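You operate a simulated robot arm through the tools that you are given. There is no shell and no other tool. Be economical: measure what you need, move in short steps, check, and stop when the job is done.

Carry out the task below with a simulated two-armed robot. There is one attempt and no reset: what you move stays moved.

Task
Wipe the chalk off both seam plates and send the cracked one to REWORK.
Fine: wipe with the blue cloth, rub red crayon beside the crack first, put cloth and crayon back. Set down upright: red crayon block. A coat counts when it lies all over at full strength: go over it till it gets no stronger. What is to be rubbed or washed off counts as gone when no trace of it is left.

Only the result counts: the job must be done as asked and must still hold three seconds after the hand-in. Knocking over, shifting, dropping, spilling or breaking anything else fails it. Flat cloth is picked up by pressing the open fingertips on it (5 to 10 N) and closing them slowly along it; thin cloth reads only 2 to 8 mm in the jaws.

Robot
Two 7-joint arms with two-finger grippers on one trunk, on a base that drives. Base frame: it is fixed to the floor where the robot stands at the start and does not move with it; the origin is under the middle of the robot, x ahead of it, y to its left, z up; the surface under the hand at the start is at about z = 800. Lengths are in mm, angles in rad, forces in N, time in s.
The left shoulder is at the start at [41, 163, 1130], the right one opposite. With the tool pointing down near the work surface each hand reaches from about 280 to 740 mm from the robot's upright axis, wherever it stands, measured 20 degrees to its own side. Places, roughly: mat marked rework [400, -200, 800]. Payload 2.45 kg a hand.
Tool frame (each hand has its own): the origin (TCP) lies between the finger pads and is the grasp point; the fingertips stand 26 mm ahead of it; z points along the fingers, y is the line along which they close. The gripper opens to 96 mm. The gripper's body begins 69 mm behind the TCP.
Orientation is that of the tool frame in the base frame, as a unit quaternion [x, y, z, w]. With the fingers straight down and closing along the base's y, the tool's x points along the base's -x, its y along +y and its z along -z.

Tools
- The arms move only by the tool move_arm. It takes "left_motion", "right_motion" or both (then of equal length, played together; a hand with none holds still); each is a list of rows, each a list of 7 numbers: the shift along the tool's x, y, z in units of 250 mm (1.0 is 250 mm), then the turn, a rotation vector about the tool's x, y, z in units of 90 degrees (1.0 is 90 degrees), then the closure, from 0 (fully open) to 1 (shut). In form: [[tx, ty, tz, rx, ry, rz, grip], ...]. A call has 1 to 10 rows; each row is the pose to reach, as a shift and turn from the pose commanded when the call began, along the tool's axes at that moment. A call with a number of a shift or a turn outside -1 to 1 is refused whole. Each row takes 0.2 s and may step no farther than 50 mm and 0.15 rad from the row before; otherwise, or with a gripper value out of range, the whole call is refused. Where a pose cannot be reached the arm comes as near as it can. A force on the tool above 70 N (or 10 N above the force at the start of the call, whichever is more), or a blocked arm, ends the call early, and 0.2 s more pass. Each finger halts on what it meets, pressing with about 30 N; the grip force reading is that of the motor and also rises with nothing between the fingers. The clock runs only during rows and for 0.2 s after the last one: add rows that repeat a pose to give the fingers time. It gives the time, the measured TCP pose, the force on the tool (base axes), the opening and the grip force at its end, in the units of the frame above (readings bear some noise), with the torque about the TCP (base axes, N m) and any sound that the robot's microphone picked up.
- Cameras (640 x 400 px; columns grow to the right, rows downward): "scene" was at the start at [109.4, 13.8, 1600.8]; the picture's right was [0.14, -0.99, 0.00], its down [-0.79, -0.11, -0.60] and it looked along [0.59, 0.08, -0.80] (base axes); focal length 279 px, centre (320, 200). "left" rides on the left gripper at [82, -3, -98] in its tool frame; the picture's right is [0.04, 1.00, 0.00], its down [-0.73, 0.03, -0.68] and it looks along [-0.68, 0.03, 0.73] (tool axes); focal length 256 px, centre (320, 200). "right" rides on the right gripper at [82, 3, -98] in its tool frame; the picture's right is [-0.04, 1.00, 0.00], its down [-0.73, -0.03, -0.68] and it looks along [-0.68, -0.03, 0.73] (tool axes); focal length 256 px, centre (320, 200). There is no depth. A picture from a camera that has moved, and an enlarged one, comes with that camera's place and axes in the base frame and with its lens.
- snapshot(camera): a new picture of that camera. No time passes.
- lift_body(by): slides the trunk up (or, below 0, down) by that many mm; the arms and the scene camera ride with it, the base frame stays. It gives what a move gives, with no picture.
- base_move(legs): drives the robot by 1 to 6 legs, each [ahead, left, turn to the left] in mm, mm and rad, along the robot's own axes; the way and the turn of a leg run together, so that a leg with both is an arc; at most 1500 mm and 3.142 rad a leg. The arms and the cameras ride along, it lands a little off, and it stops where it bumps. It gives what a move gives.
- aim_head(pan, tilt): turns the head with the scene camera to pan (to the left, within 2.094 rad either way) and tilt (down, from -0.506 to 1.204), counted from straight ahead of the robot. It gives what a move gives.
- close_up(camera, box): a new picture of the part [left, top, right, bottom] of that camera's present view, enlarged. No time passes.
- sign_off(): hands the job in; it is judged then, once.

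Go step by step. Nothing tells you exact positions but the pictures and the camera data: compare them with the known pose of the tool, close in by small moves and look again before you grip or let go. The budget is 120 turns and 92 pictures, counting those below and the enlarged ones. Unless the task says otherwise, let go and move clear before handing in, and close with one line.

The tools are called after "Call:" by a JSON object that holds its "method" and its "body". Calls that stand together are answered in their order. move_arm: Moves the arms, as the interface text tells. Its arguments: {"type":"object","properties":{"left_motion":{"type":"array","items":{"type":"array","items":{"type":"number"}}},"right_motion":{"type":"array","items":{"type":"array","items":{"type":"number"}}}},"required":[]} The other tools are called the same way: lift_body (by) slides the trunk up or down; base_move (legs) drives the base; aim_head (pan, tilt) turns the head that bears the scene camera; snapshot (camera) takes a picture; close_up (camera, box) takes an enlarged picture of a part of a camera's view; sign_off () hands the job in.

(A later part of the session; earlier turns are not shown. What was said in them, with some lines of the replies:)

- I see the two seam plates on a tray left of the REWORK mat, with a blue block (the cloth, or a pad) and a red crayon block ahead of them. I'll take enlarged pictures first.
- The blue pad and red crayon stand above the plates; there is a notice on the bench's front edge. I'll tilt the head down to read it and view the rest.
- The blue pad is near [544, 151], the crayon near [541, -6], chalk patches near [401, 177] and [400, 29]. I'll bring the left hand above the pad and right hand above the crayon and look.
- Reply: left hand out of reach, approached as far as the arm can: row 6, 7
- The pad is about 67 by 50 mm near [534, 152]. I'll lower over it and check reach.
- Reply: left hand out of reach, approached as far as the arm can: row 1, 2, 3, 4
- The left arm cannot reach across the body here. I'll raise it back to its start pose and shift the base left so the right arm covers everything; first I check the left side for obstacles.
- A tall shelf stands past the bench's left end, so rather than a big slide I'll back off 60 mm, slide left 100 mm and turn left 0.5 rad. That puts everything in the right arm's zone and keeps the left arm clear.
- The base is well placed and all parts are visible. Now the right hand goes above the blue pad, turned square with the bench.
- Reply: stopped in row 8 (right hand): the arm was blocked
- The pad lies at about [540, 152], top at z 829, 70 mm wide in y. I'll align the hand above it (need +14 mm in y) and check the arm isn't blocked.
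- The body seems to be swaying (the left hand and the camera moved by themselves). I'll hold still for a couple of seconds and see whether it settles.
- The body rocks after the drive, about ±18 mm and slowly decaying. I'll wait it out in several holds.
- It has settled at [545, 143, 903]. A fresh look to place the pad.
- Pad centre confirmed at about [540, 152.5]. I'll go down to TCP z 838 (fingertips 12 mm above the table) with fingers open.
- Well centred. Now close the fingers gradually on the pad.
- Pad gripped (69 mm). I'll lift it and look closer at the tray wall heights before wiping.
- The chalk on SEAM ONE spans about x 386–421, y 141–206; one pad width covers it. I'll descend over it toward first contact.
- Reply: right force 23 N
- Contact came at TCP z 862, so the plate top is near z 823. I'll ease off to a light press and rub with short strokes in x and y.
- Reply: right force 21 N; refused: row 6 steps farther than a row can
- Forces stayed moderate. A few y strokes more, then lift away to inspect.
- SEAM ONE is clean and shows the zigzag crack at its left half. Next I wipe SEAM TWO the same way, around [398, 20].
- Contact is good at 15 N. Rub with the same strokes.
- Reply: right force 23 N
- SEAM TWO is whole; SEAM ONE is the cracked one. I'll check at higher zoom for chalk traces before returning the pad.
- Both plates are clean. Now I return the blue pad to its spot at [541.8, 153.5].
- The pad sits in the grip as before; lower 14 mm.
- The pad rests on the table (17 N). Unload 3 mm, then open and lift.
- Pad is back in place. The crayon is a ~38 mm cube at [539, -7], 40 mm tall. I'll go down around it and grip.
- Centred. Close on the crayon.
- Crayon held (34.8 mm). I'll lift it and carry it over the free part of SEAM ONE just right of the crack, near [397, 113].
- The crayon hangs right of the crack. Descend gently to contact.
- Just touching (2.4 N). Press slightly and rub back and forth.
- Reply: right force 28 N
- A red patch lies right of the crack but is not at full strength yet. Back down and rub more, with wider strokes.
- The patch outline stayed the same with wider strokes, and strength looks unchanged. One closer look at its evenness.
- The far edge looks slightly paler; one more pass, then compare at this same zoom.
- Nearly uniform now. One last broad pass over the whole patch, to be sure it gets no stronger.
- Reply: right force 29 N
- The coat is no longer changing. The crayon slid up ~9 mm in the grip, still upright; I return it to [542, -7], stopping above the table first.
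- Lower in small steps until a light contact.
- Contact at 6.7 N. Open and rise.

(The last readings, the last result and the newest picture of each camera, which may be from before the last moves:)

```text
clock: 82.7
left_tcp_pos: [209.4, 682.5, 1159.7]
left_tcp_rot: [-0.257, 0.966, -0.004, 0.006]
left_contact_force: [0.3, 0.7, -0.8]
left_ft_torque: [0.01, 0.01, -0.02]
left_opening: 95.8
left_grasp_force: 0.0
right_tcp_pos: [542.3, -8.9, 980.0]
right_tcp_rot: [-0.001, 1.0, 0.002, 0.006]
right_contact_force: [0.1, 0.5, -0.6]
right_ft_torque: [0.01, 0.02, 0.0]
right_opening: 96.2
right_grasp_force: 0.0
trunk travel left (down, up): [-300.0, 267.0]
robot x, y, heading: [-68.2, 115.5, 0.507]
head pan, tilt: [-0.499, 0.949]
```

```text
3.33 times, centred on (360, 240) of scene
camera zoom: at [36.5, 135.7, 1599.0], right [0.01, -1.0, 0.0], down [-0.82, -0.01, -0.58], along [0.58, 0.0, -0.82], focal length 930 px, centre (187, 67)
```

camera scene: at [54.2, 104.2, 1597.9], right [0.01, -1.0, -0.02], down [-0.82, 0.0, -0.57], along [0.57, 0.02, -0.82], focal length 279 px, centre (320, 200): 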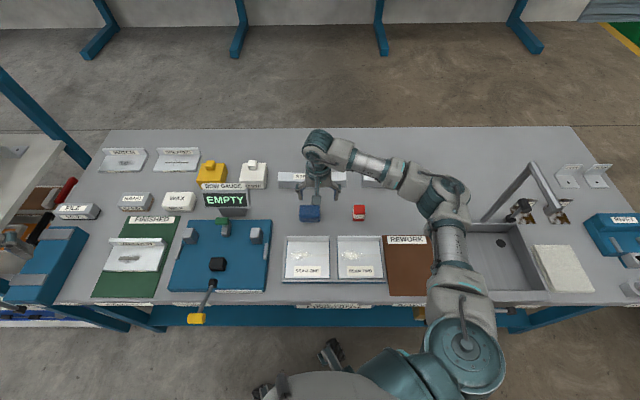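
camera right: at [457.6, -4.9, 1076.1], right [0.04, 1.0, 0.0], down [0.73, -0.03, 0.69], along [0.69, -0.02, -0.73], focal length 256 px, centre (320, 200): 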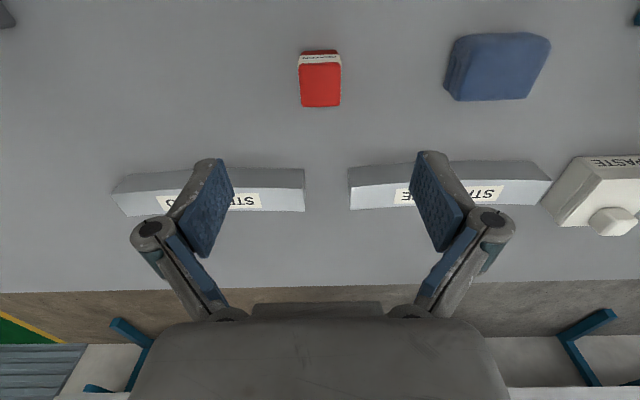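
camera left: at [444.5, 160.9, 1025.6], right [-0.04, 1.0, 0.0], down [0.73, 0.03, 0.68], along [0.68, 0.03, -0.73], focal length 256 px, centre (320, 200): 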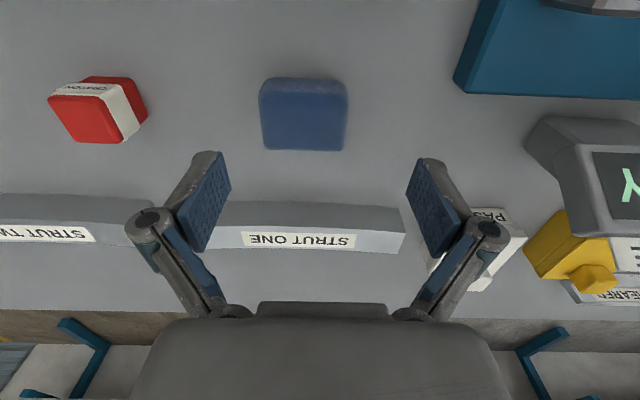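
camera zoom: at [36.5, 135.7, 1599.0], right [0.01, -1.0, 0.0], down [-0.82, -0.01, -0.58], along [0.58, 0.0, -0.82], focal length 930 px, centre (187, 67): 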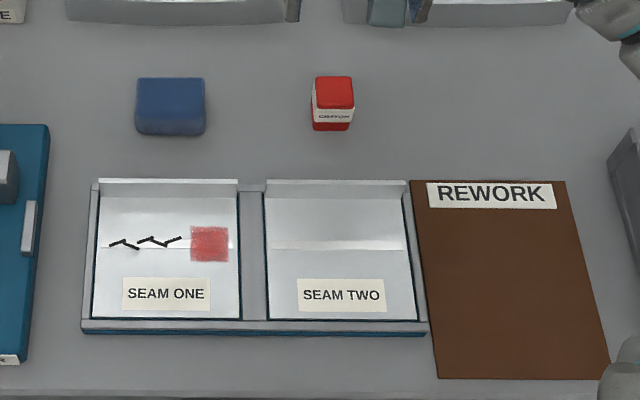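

Cloth and crayon are back. Now I'll carry SEAM ONE by its upright far flange (x≈438, top z≈849), which needs the fingers closing along x, so I turn the hand 90° above it.

Call:
{"method": "move_arm", "body": {"right_motion": [[0.051, 0.08, 0, 0, 0, -0.08, 0], [0.102, 0.16, 0, 0, 0, -0.16, 0], [0.153, 0.24, 0, 0, 0, -0.24, 0], [0.204, 0.32, 0, 0, 0, -0.32, 0], [0.255, 0.4, 0, 0, 0, -0.4, 0], [0.306, 0.48, 0, 0, 0, -0.48, 0], [0.357, 0.56, 0, 0, 0, -0.56, 0], [0.408, 0.64, 0, 0, 0, -0.64, 0]]}}

Call:
{"method": "move_arm", "body": {"right_motion": [[0, 0, 0, 0, 0, -0.08, 0], [0, 0, 0, 0, 0, -0.16, 0], [0, 0, 0, 0, 0, -0.24, 0], [0, 0, 0, 0, 0, -0.32, 0], [0, 0, 0, 0, 0, -0.36, 0], [0, 0, 0, 0, 0, -0.36, 0]]}}

Call:
{"method": "snapshot", "body": {"camera": "right"}}

Call:
{"method": "snapshot", "body": {"camera": "scene"}}

```text
clock: 84.5
left_tcp_pos: [209.7, 683.6, 1159.5]
left_tcp_rot: [-0.257, 0.966, -0.004, 0.006]
left_contact_force: [0.1, 0.5, 0.5]
left_ft_torque: [-0.06, 0.03, 0.0]
left_opening: 96.0
left_grasp_force: 0.2
right_tcp_pos: [438.6, 154.1, 979.2]
right_tcp_rot: [-0.483, 0.876, -0.002, 0.007]
right_contact_force: [-0.2, 0.5, -1.1]
right_ft_torque: [-0.02, 0.02, -0.01]
right_opening: 95.9
right_grasp_force: 0.0
trunk travel left (down, up): [-300.0, 267.0]
robot x, y, heading: [-64.9, 115.8, 0.501]
head pan, tilt: [-0.499, 0.949]
```

```text
clock: 85.9
left_tcp_pos: [208.3, 680.5, 1159.4]
left_tcp_rot: [-0.256, 0.967, -0.004, 0.006]
left_contact_force: [-0.9, 0.7, -0.5]
left_ft_torque: [0.0, -0.01, -0.03]
left_opening: 96.2
left_grasp_force: 0.0
right_tcp_pos: [438.4, 152.8, 979.0]
right_tcp_rot: [-0.662, 0.75, -0.003, 0.005]
right_contact_force: [0.6, 0.1, -0.4]
right_ft_torque: [0.03, 0.01, 0.0]
right_opening: 95.8
right_grasp_force: 0.0
right hand out of reach, approached as far as the arm can: row 4, 5, 6
trunk travel left (down, up): [-300.0, 267.0]
robot x, y, heading: [-67.0, 114.3, 0.504]
head pan, tilt: [-0.499, 0.949]
```

```text
42 pictures are left
camera right: at [422.5, 72.4, 1076.8], right [-0.99, 0.16, -0.01], down [0.11, 0.72, 0.68], along [0.12, 0.67, -0.73], focal length 256 px, centre (320, 200)
```

right: 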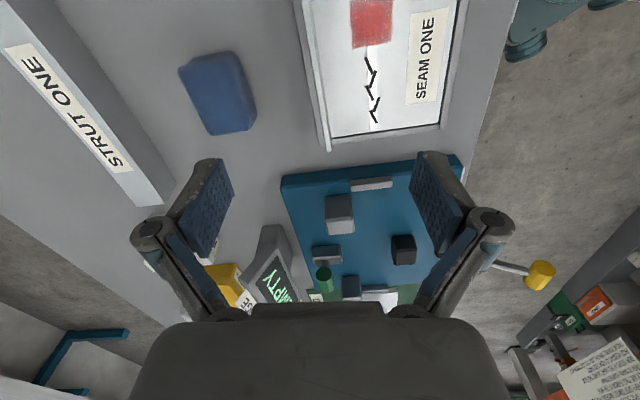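

```text
41 pictures are left
camera scene: at [36.0, 137.0, 1599.0], right [0.01, -1.0, 0.0], down [-0.82, -0.01, -0.58], along [0.58, 0.0, -0.82], focal length 279 px, centre (320, 200)
```

scene: 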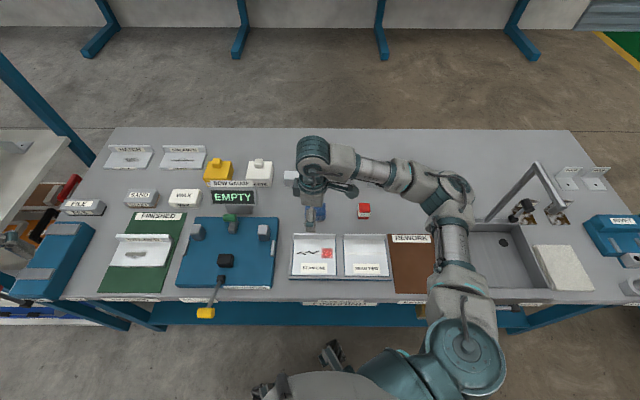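

Turning that way hits a wrist limit at 83°. I'll turn the other way, to −90°, and see if it reaches.

Call:
{"method": "move_arm", "body": {"right_motion": [[0, 0, 0, 0, 0, 0.09, 0], [0, 0, 0, 0, 0, 0.18, 0], [0, 0, 0, 0, 0, 0.27, 0], [0, 0, 0, 0, 0, 0.36, 0], [0, 0, 0, 0, 0, 0.45, 0], [0, 0, 0, 0, 0, 0.54, 0], [0, 0, 0, 0, 0, 0.63, 0], [0, 0, 0, 0, 0, 0.72, 0], [0, 0, 0, 0, 0, 0.81, 0], [0, 0, 0, 0, 0, 0.9, 0]]}}

Call:
{"method": "move_arm", "body": {"right_motion": [[0, 0, 0, 0, 0, 0.09, 0], [0, 0, 0, 0, 0, 0.18, 0], [0, 0, 0, 0, 0, 0.27, 0], [0, 0, 0, 0, 0, 0.36, 0], [0, 0, 0, 0, 0, 0.45, 0], [0, 0, 0, 0, 0, 0.54, 0], [0, 0, 0, 0, 0, 0.63, 0], [0, 0, 0, 0, 0, 0.72, 0], [0, 0, 0, 0, 0, 0.81, 0], [0, 0, 0, 0, 0, 0.9, 0]]}}

```text
clock: 88.1
left_tcp_pos: [207.3, 681.0, 1159.7]
left_tcp_rot: [-0.256, 0.967, -0.004, 0.005]
left_contact_force: [-0.6, 0.7, -0.2]
left_ft_torque: [0.03, -0.01, 0.02]
left_opening: 96.0
left_grasp_force: 0.1
right_tcp_pos: [438.9, 153.3, 979.1]
right_tcp_rot: [-0.016, 1.0, 0.001, 0.007]
right_contact_force: [0.1, -0.2, 0.3]
right_ft_torque: [0.0, 0.02, 0.0]
right_opening: 95.8
right_grasp_force: 0.0
trunk travel left (down, up): [-300.0, 267.0]
robot x, y, heading: [-70.1, 117.4, 0.511]
head pan, tilt: [-0.499, 0.949]
```

```text
clock: 90.3
left_tcp_pos: [208.5, 682.5, 1160.1]
left_tcp_rot: [-0.256, 0.967, -0.004, 0.006]
left_contact_force: [-0.1, 0.5, -0.1]
left_ft_torque: [0.01, 0.0, 0.0]
left_opening: 96.0
left_grasp_force: 0.0
right_tcp_pos: [437.2, 153.7, 978.9]
right_tcp_rot: [0.637, 0.771, 0.005, 0.004]
right_contact_force: [-0.9, 0.5, -0.4]
right_ft_torque: [0.01, -0.04, -0.03]
right_opening: 96.0
right_grasp_force: 0.1
trunk travel left (down, up): [-300.0, 267.0]
robot x, y, heading: [-67.7, 119.0, 0.511]
head pan, tilt: [-0.499, 0.949]
```

That works; the last 11° and a picture.

Call:
{"method": "move_arm", "body": {"right_motion": [[0, 0, 0, 0, 0, 0.06, 0], [0, 0, 0, 0, 0, 0.121, 0], [0, 0, 0, 0, 0, 0.121, 0]]}}

Call:
{"method": "snapshot", "body": {"camera": "right"}}

Call:
{"method": "close_up", "body": {"camera": "scene", "box": [270, 190, 390, 290]}}

```text
clock: 91.1
left_tcp_pos: [208.8, 682.4, 1159.9]
left_tcp_rot: [-0.256, 0.967, -0.004, 0.005]
left_contact_force: [0.4, 0.3, 0.5]
left_ft_torque: [-0.01, 0.0, 0.01]
left_opening: 96.0
left_grasp_force: 0.0
right_tcp_pos: [439.1, 153.5, 979.0]
right_tcp_rot: [0.708, 0.707, 0.005, 0.004]
right_contact_force: [0.0, -0.2, 0.4]
right_ft_torque: [-0.01, -0.02, 0.01]
right_opening: 95.9
right_grasp_force: 0.0
trunk travel left (down, up): [-300.0, 267.0]
robot x, y, heading: [-67.3, 121.6, 0.507]
head pan, tilt: [-0.499, 0.949]
```

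```text
40 pictures are left
camera right: at [439.3, 234.5, 1077.2], right [1.0, -0.04, 0.01], down [-0.04, -0.74, 0.68], along [-0.02, -0.68, -0.74], focal length 256 px, centre (320, 200)
```

right: 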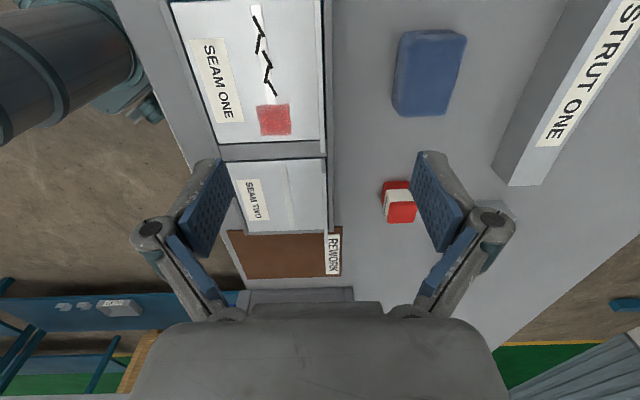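

```text
4.00 times, centred on (330, 240) of scene
camera zoom: at [36.0, 137.1, 1599.0], right [0.01, -1.0, 0.0], down [-0.82, -0.01, -0.58], along [0.58, 0.0, -0.82], focal length 1116 px, centre (280, 40)
```

zoom: 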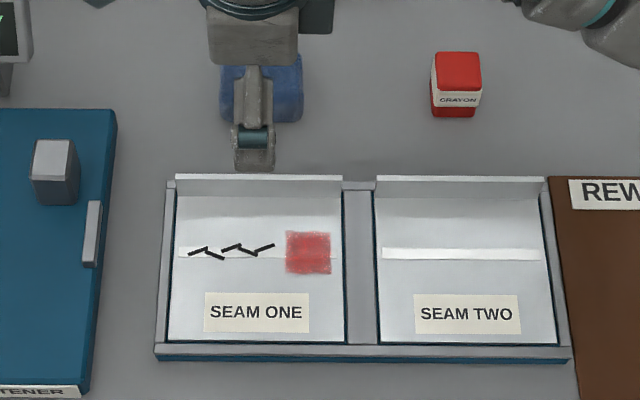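

The wrist camera now looks along the flange. Enlarge to locate it.

Call:
{"method": "close_up", "body": {"camera": "right", "box": [230, 0, 390, 160]}}

```text
2.50 times, centred on (310, 80) of right
camera zoom: at [439.3, 234.5, 1077.2], right [1.0, -0.04, 0.01], down [-0.04, -0.74, 0.68], along [-0.02, -0.68, -0.74], focal length 640 px, centre (345, 500)
```

zoom: 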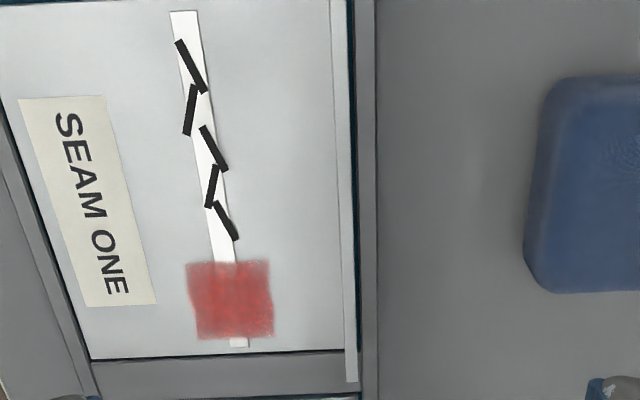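

The flange runs along x≈439, 4 mm thick, with the tray wall just behind it. I'll part-close to ~55 mm and descend to TCP z 857 (tips ~20 mm below flange top).

Call:
{"method": "move_arm", "body": {"right_motion": [[0, 0, 0.1, 0, 0, 0, 0.2], [0, 0, 0.25, 0, 0, 0, 0.42], [0, 0, 0.36, 0, 0, 0, 0.42], [0, 0, 0.42, 0, 0, 0, 0.42], [0, 0, 0.42, 0, 0, 0, 0.42]]}}

Call:
{"method": "snapshot", "body": {"camera": "right"}}

Call:
{"method": "close_up", "body": {"camera": "scene", "box": [280, 190, 380, 280]}}

```text
clock: 92.3
left_tcp_pos: [208.7, 682.5, 1160.4]
left_tcp_rot: [-0.256, 0.967, -0.004, 0.006]
left_contact_force: [0.2, -0.6, -0.3]
left_ft_torque: [-0.01, 0.0, 0.01]
left_opening: 95.9
left_grasp_force: 0.0
right_tcp_pos: [439.8, 154.0, 874.3]
right_tcp_rot: [0.707, 0.707, 0.005, 0.004]
right_contact_force: [-0.5, 0.2, 0.6]
right_ft_torque: [0.0, 0.03, 0.0]
right_opening: 55.5
right_grasp_force: 0.0
trunk travel left (down, up): [-300.0, 267.0]
robot x, y, heading: [-69.8, 115.9, 0.505]
head pan, tilt: [-0.499, 0.949]
```

```text
37 pictures are left
camera right: at [440.6, 235.2, 972.7], right [1.0, -0.04, 0.01], down [-0.04, -0.74, 0.68], along [-0.02, -0.68, -0.74], focal length 256 px, centre (320, 200)
```

right: 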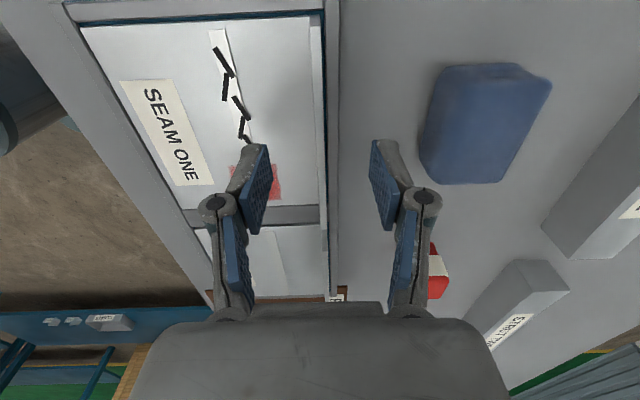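

```text
4.44 times, centred on (330, 235) of scene
camera zoom: at [35.9, 137.0, 1599.0], right [0.01, -1.0, 0.0], down [-0.81, -0.01, -0.58], along [0.58, 0.0, -0.82], focal length 1240 px, centre (276, 44)
```

zoom: 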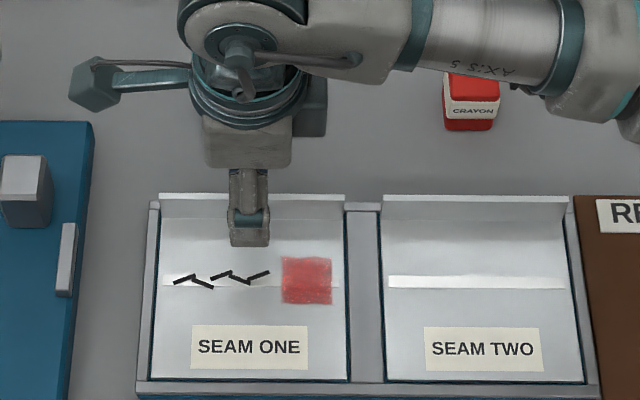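

Flange is centred between the fingers. Lower the last 17 mm.

Call:
{"method": "move_arm", "body": {"right_motion": [[0, 0, 0.03, 0, 0, 0, 0.42], [0, 0, 0.055, 0, 0, 0, 0.42], [0, 0, 0.068, 0, 0, 0, 0.42], [0, 0, 0.068, 0, 0, 0, 0.42]]}}

Call:
{"method": "close_up", "body": {"camera": "right", "box": [220, 60, 420, 260]}}

```text
clock: 93.3
left_tcp_pos: [208.7, 682.8, 1160.0]
left_tcp_rot: [-0.257, 0.967, -0.004, 0.006]
left_contact_force: [0.0, -0.2, 1.0]
left_ft_torque: [0.03, -0.01, -0.02]
left_opening: 96.0
left_grasp_force: 0.1
right_tcp_pos: [440.5, 152.9, 857.0]
right_tcp_rot: [0.706, 0.708, 0.006, 0.004]
right_contact_force: [-0.2, 0.6, 0.1]
right_ft_torque: [-0.02, 0.04, 0.01]
right_opening: 55.8
right_grasp_force: 0.0
trunk travel left (down, up): [-300.0, 267.0]
robot x, y, heading: [-68.0, 119.6, 0.506]
head pan, tilt: [-0.499, 0.949]
```

```text
2.00 times, centred on (320, 160) of right
camera zoom: at [440.4, 235.4, 955.7], right [1.0, -0.04, 0.01], down [-0.04, -0.74, 0.68], along [-0.02, -0.68, -0.74], focal length 512 px, centre (320, 280)
```

zoom: 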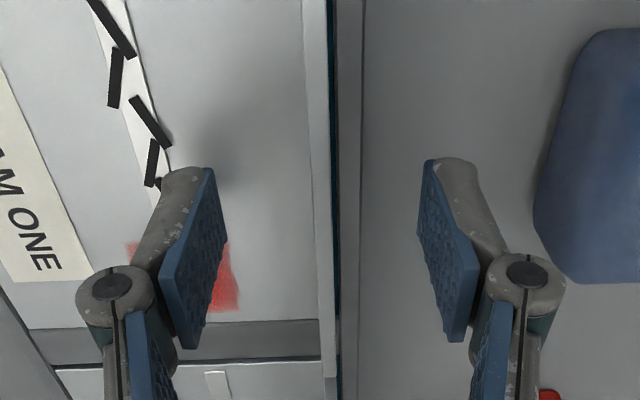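

Good alignment. Close on the flange.

Call:
{"method": "move_arm", "body": {"right_motion": [[0, 0, 0, 0, 0, 0, 0.6], [0, 0, 0, 0, 0, 0, 0.75], [0, 0, 0, 0, 0, 0, 0.88], [0, 0, 0, 0, 0, 0, 1], [0, 0, 0, 0, 0, 0, 1]]}}

Call:
{"method": "close_up", "body": {"camera": "right", "box": [220, 60, 420, 260]}}

```text
clock: 94.5
left_tcp_pos: [209.0, 682.2, 1158.8]
left_tcp_rot: [-0.257, 0.967, -0.003, 0.006]
left_contact_force: [0.0, 0.1, -0.1]
left_ft_torque: [-0.01, -0.02, -0.04]
left_opening: 96.1
left_grasp_force: 0.1
right_tcp_pos: [440.0, 154.0, 858.0]
right_tcp_rot: [0.707, 0.707, 0.006, 0.004]
right_contact_force: [-0.3, -0.6, 0.5]
right_ft_torque: [-0.05, 0.08, -0.03]
right_opening: 6.2
right_grasp_force: 30.4
trunk travel left (down, up): [-300.0, 267.0]
robot x, y, heading: [-66.6, 119.1, 0.508]
head pan, tilt: [-0.499, 0.949]
```

```text
2.00 times, centred on (320, 160) of right
camera zoom: at [440.3, 235.4, 955.9], right [1.0, -0.04, 0.01], down [-0.04, -0.74, 0.68], along [-0.02, -0.68, -0.74], focal length 512 px, centre (320, 280)
```

zoom: 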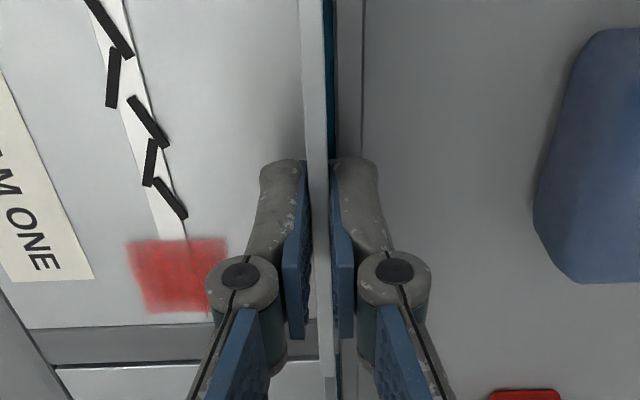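

Flange gripped at 6 mm. Lift slowly.

Call:
{"method": "move_arm", "body": {"right_motion": [[0, 0, -0.03, 0, 0, 0, 1], [0, 0, -0.07, 0, 0, 0, 1], [0, 0, -0.12, 0, 0, 0, 1], [0, 0, -0.18, 0, 0, 0, 1], [0, 0, -0.24, 0, 0, 0, 1], [0, 0, -0.3, 0, 0, 0, 1], [0, 0, -0.3, 0, 0, 0, 1]]}}

Call:
{"method": "snapshot", "body": {"camera": "right"}}

Call:
{"method": "close_up", "body": {"camera": "scene", "box": [260, 170, 460, 310]}}

```text
clock: 96.1
left_tcp_pos: [209.5, 681.9, 1159.0]
left_tcp_rot: [-0.256, 0.967, -0.005, 0.005]
left_contact_force: [-0.2, 0.5, 0.1]
left_ft_torque: [0.01, 0.01, 0.01]
left_opening: 96.2
left_grasp_force: 0.1
right_tcp_pos: [438.4, 153.0, 932.4]
right_tcp_rot: [0.707, 0.707, 0.005, 0.003]
right_contact_force: [-0.6, 0.3, -3.4]
right_ft_torque: [0.0, -0.09, 0.01]
right_opening: 6.1
right_grasp_force: 30.0
trunk travel left (down, up): [-300.0, 267.0]
robot x, y, heading: [-69.4, 118.9, 0.508]
head pan, tilt: [-0.499, 0.949]
```

```text
33 pictures are left
camera right: at [439.7, 234.9, 1030.2], right [1.0, -0.04, 0.01], down [-0.04, -0.73, 0.68], along [-0.02, -0.68, -0.74], focal length 256 px, centre (320, 200)
```

right: 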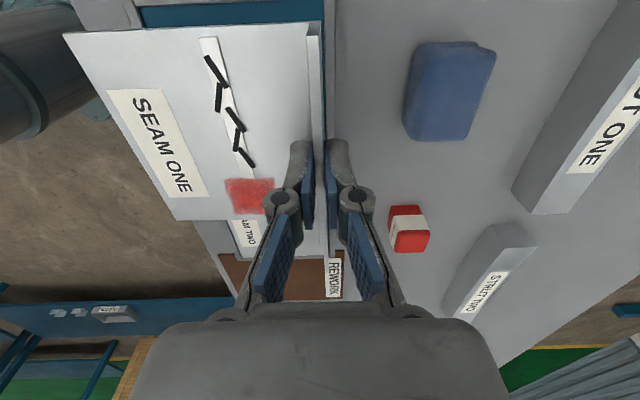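

```text
2.86 times, centred on (360, 240) of scene
camera zoom: at [36.5, 137.1, 1598.9], right [0.01, -1.0, 0.0], down [-0.82, -0.01, -0.58], along [0.58, 0.0, -0.82], focal length 797 px, centre (206, 86)
```

zoom: 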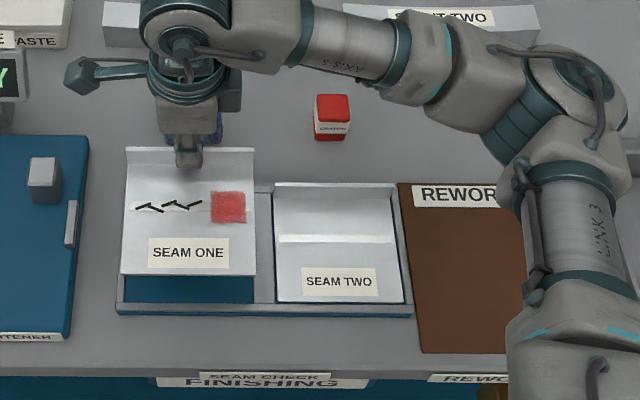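

The plate hangs level. The mat spans about x 275–466, y −80 to −227, so I'll carry the plate toward TCP [424, −153], in two moves at this height.

Call:
{"method": "move_arm", "body": {"right_motion": [[-0.1, 0, -0.02, 0, 0, 0, 1], [-0.22, 0, -0.04, 0, 0, 0, 1], [-0.36, 0, -0.04, 0, 0, 0, 1], [-0.5, -0.02, -0.04, 0, 0, 0, 1], [-0.64, -0.03, -0.04, 0, 0, 0, 1], [-0.78, -0.04, -0.04, 0, 0, 0, 1], [-0.9, -0.05, -0.04, 0, 0, 0, 1], [-1.0, -0.06, -0.04, 0, 0, 0, 1], [-1.0, -0.06, -0.04, 0, 0, 0, 1]]}}

Call:
{"method": "snapshot", "body": {"camera": "scene"}}

```text
clock: 98.1
left_tcp_pos: [209.9, 680.9, 1158.7]
left_tcp_rot: [-0.257, 0.966, -0.003, 0.005]
left_contact_force: [-0.2, -0.5, 0.2]
left_ft_torque: [-0.06, 0.03, 0.02]
left_opening: 96.0
left_grasp_force: 0.0
right_tcp_pos: [426.0, -97.7, 940.4]
right_tcp_rot: [0.706, 0.708, 0.006, 0.003]
right_contact_force: [0.1, -0.5, -3.4]
right_ft_torque: [0.01, -0.11, 0.02]
right_opening: 6.0
right_grasp_force: 29.7
trunk travel left (down, up): [-300.0, 267.0]
robot x, y, heading: [-66.1, 117.4, 0.508]
head pan, tilt: [-0.499, 0.949]
```

```text
31 pictures are left
camera scene: at [36.4, 134.8, 1598.9], right [0.01, -1.0, 0.0], down [-0.82, -0.01, -0.58], along [0.58, 0.0, -0.82], focal length 279 px, centre (320, 200)
```

scene: 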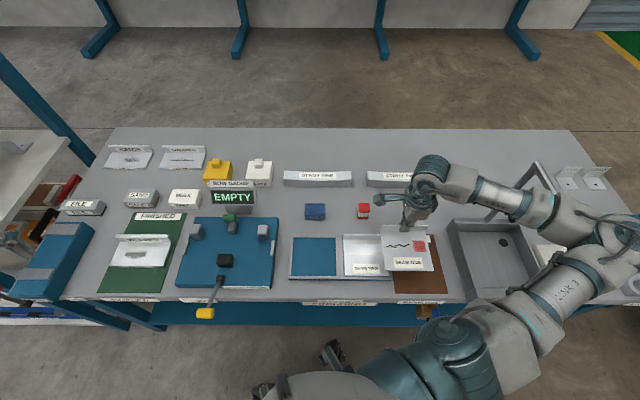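

The arm keeps clear of the faucet post. I'll shift the last 55 mm and lower to about 10 mm above the mat.

Call:
{"method": "move_arm", "body": {"right_motion": [[-0.11, 0, 0, 0, 0, 0, 1], [-0.22, 0, 0, 0, 0, 0, 1], [-0.22, 0, 0.1, 0, 0, 0, 1], [-0.22, 0, 0.2, 0, 0, 0, 1], [-0.22, 0, 0.29, 0, 0, 0, 1], [-0.22, 0, 0.34, 0, 0, 0, 1], [-0.22, 0, 0.34, 0, 0, 0, 1]]}}

Call:
{"method": "close_up", "body": {"camera": "scene", "box": [340, 190, 500, 310]}}

Call:
{"method": "snapshot", "body": {"camera": "right"}}

```text
clock: 99.7
left_tcp_pos: [210.8, 681.0, 1160.7]
left_tcp_rot: [-0.256, 0.967, -0.003, 0.006]
left_contact_force: [-0.4, -0.4, -0.2]
left_ft_torque: [-0.02, 0.02, -0.02]
left_opening: 96.2
left_grasp_force: 0.1
right_tcp_pos: [426.1, -152.2, 854.3]
right_tcp_rot: [0.707, 0.707, 0.006, 0.003]
right_contact_force: [0.1, -0.3, -2.2]
right_ft_torque: [0.03, -0.13, -0.02]
right_opening: 6.0
right_grasp_force: 30.1
trunk travel left (down, up): [-300.0, 267.0]
robot x, y, heading: [-71.6, 118.2, 0.51]
head pan, tilt: [-0.499, 0.949]
```

```text
3.33 times, centred on (420, 250) of scene
camera zoom: at [35.6, 133.8, 1599.1], right [0.01, -1.0, 0.0], down [-0.81, -0.01, -0.58], along [0.58, 0.0, -0.81], focal length 930 px, centre (-13, 33)
```

zoom: 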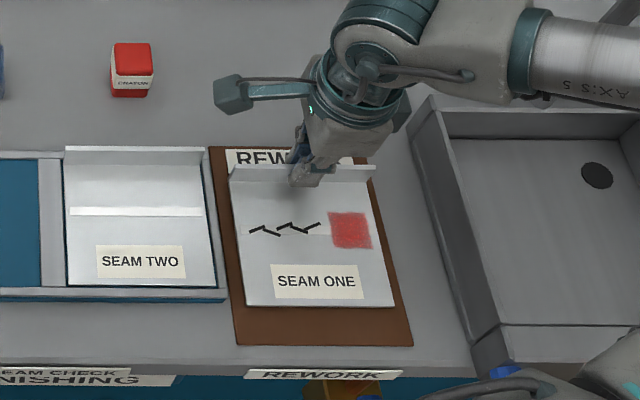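

```text
29 pictures are left
camera right: at [426.1, -70.6, 953.3], right [1.0, -0.04, 0.01], down [-0.04, -0.74, 0.68], along [-0.02, -0.68, -0.74], focal length 256 px, centre (320, 200)
```

right: 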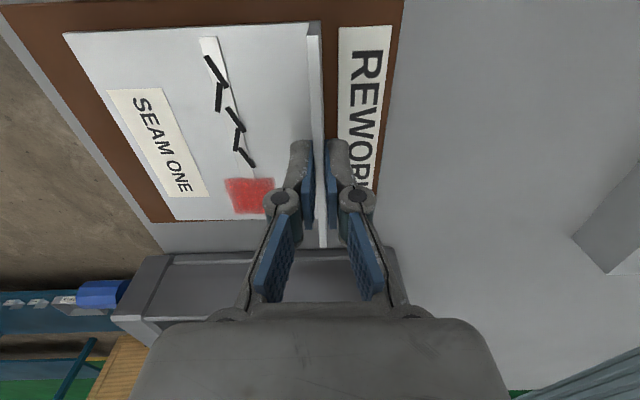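

The plate is centred over the mat with margins on all sides. Lower gently to contact.

Call:
{"method": "move_arm", "body": {"right_motion": [[0, 0, 0.016, 0, 0, 0, 1], [0, 0, 0.032, 0, 0, 0, 1], [0, 0, 0.044, 0, 0, 0, 1], [0, 0, 0.044, 0, 0, 0, 1]]}}

```text
clock: 100.7
left_tcp_pos: [206.5, 683.1, 1161.3]
left_tcp_rot: [-0.256, 0.967, -0.004, 0.007]
left_contact_force: [0.0, -0.3, 0.0]
left_ft_torque: [0.03, 0.01, -0.01]
left_opening: 96.0
left_grasp_force: 0.1
right_tcp_pos: [426.4, -151.5, 848.3]
right_tcp_rot: [0.707, 0.707, 0.007, 0.005]
right_contact_force: [3.7, -5.6, 24.3]
right_ft_torque: [-0.39, 0.02, 0.03]
right_opening: 6.1
right_grasp_force: 30.3
trunk travel left (down, up): [-300.0, 267.0]
robot x, y, heading: [-68.4, 115.8, 0.508]
head pan, tilt: [-0.499, 0.949]
```

It is resting on the mat (24 N). Relax the press, open, and rise.

Call:
{"method": "move_arm", "body": {"right_motion": [[0, 0, -0.012, 0, 0, 0, 1], [0, 0, -0.018, 0, 0, 0, 1], [0, 0, -0.018, 0, 0, 0, 0.85], [0, 0, -0.018, 0, 0, 0, 0.65], [0, 0, -0.018, 0, 0, 0, 0.5], [0, 0, -0.018, 0, 0, 0, 0.5], [0, 0, -0.1, 0, 0, 0, 0.5], [0, 0, -0.25, 0, 0, 0, 0.5], [0, 0, -0.44, 0, 0, 0, 0.5], [0, 0, -0.62, 0, 0, 0, 0.5]]}}

Call:
{"method": "snapshot", "body": {"camera": "right"}}

Call:
{"method": "snapshot", "body": {"camera": "scene"}}

```text
clock: 102.9
left_tcp_pos: [208.1, 681.9, 1161.3]
left_tcp_rot: [-0.257, 0.966, -0.003, 0.006]
left_contact_force: [-0.3, 0.8, 0.7]
left_ft_torque: [0.0, 0.0, -0.01]
left_opening: 95.9
left_grasp_force: 0.2
right_tcp_pos: [423.7, -153.2, 1001.9]
right_tcp_rot: [0.707, 0.707, 0.006, 0.004]
right_contact_force: [-0.1, -0.6, -1.0]
right_ft_torque: [-0.03, -0.03, 0.0]
right_opening: 47.9
right_grasp_force: 0.0
trunk travel left (down, up): [-300.0, 267.0]
robot x, y, heading: [-66.3, 117.4, 0.509]
head pan, tilt: [-0.499, 0.949]
```

```text
28 pictures are left
camera right: at [423.9, -70.6, 1099.4], right [1.0, -0.04, 0.01], down [-0.04, -0.74, 0.68], along [-0.02, -0.68, -0.74], focal length 256 px, centre (320, 200)
```

right: 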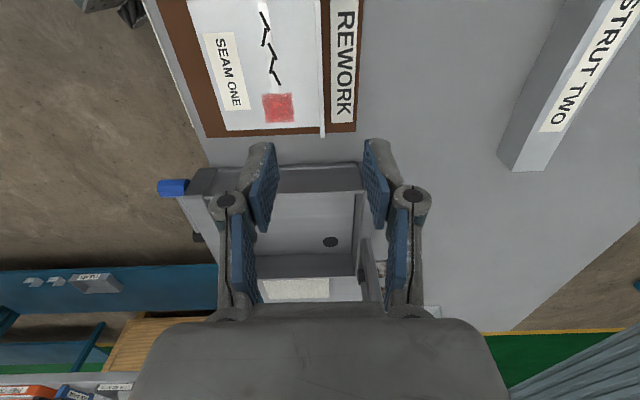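

```text
27 pictures are left
camera scene: at [34.0, 134.8, 1599.2], right [0.01, -1.0, 0.0], down [-0.81, -0.01, -0.58], along [0.58, 0.0, -0.81], focal length 279 px, centre (320, 200)
```

scene: 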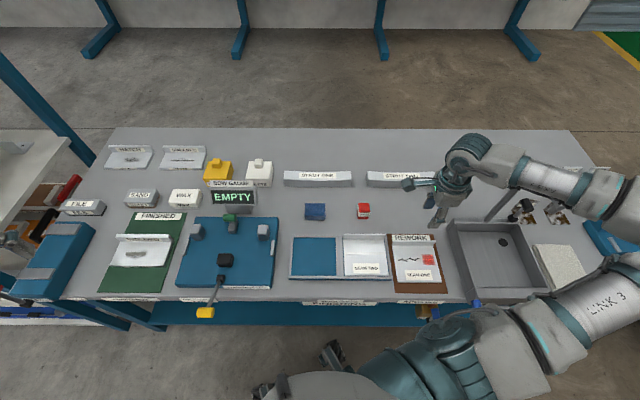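

The plate rests on REWORK. A final close look at the plate on the mat, and at SEAM TWO, crayon and cloth.

Call:
{"method": "close_up", "body": {"camera": "scene", "box": [335, 225, 455, 300]}}

Call:
{"method": "close_up", "body": {"camera": "scene", "box": [280, 190, 400, 290]}}

Call:
{"method": "close_up", "body": {"camera": "right", "box": [150, 0, 370, 140]}}

```text
5.33 times, centred on (395, 262) of scene
camera zoom: at [34.0, 134.8, 1599.2], right [0.01, -1.0, 0.0], down [-0.81, -0.01, -0.58], along [0.58, 0.0, -0.81], focal length 1488 px, centre (-80, -133)
```

zoom: 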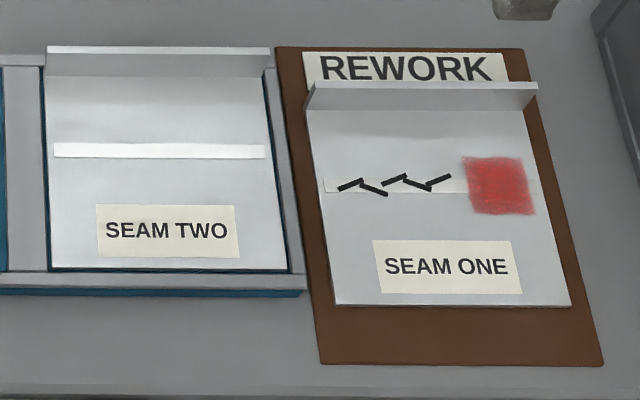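

```text
4.00 times, centred on (340, 240) of scene
camera zoom: at [34.0, 134.8, 1599.2], right [0.01, -1.0, 0.0], down [-0.81, -0.01, -0.58], along [0.58, 0.0, -0.81], focal length 1116 px, centre (240, 40)
```

zoom: 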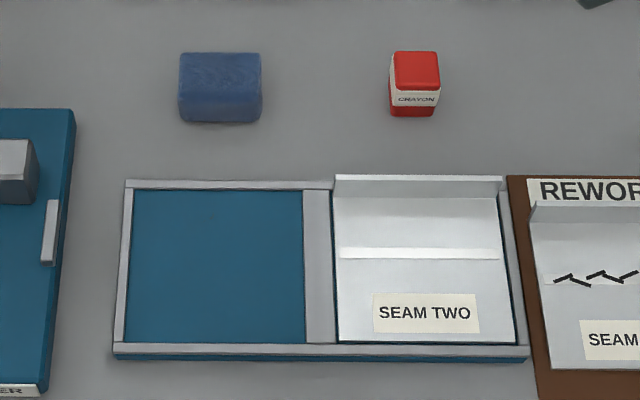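

```text
2.86 times, centred on (260, 70) of right
camera zoom: at [423.9, -70.6, 1099.4], right [1.0, -0.04, 0.01], down [-0.04, -0.74, 0.68], along [-0.02, -0.68, -0.74], focal length 731 px, centre (491, 571)
```

zoom: 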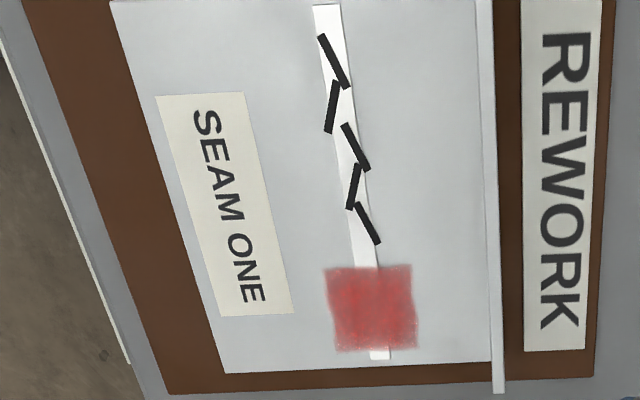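

Both plates are wiped clean. The crack in SEAM ONE has its red mark beside it, and the plate lies within the REWORK mat. Cloth and crayon are back, and the hand is clear, so I hand in.

Call:
{"method": "sign_off", "body": {}}

```text
The job is handed in.
```

The job is handed in: both seam plates are wiped clean, and cracked SEAM ONE has its red crayon mark beside the crack and lies on the REWORK mat; the blue cloth and the crayon (upright) are back in place.
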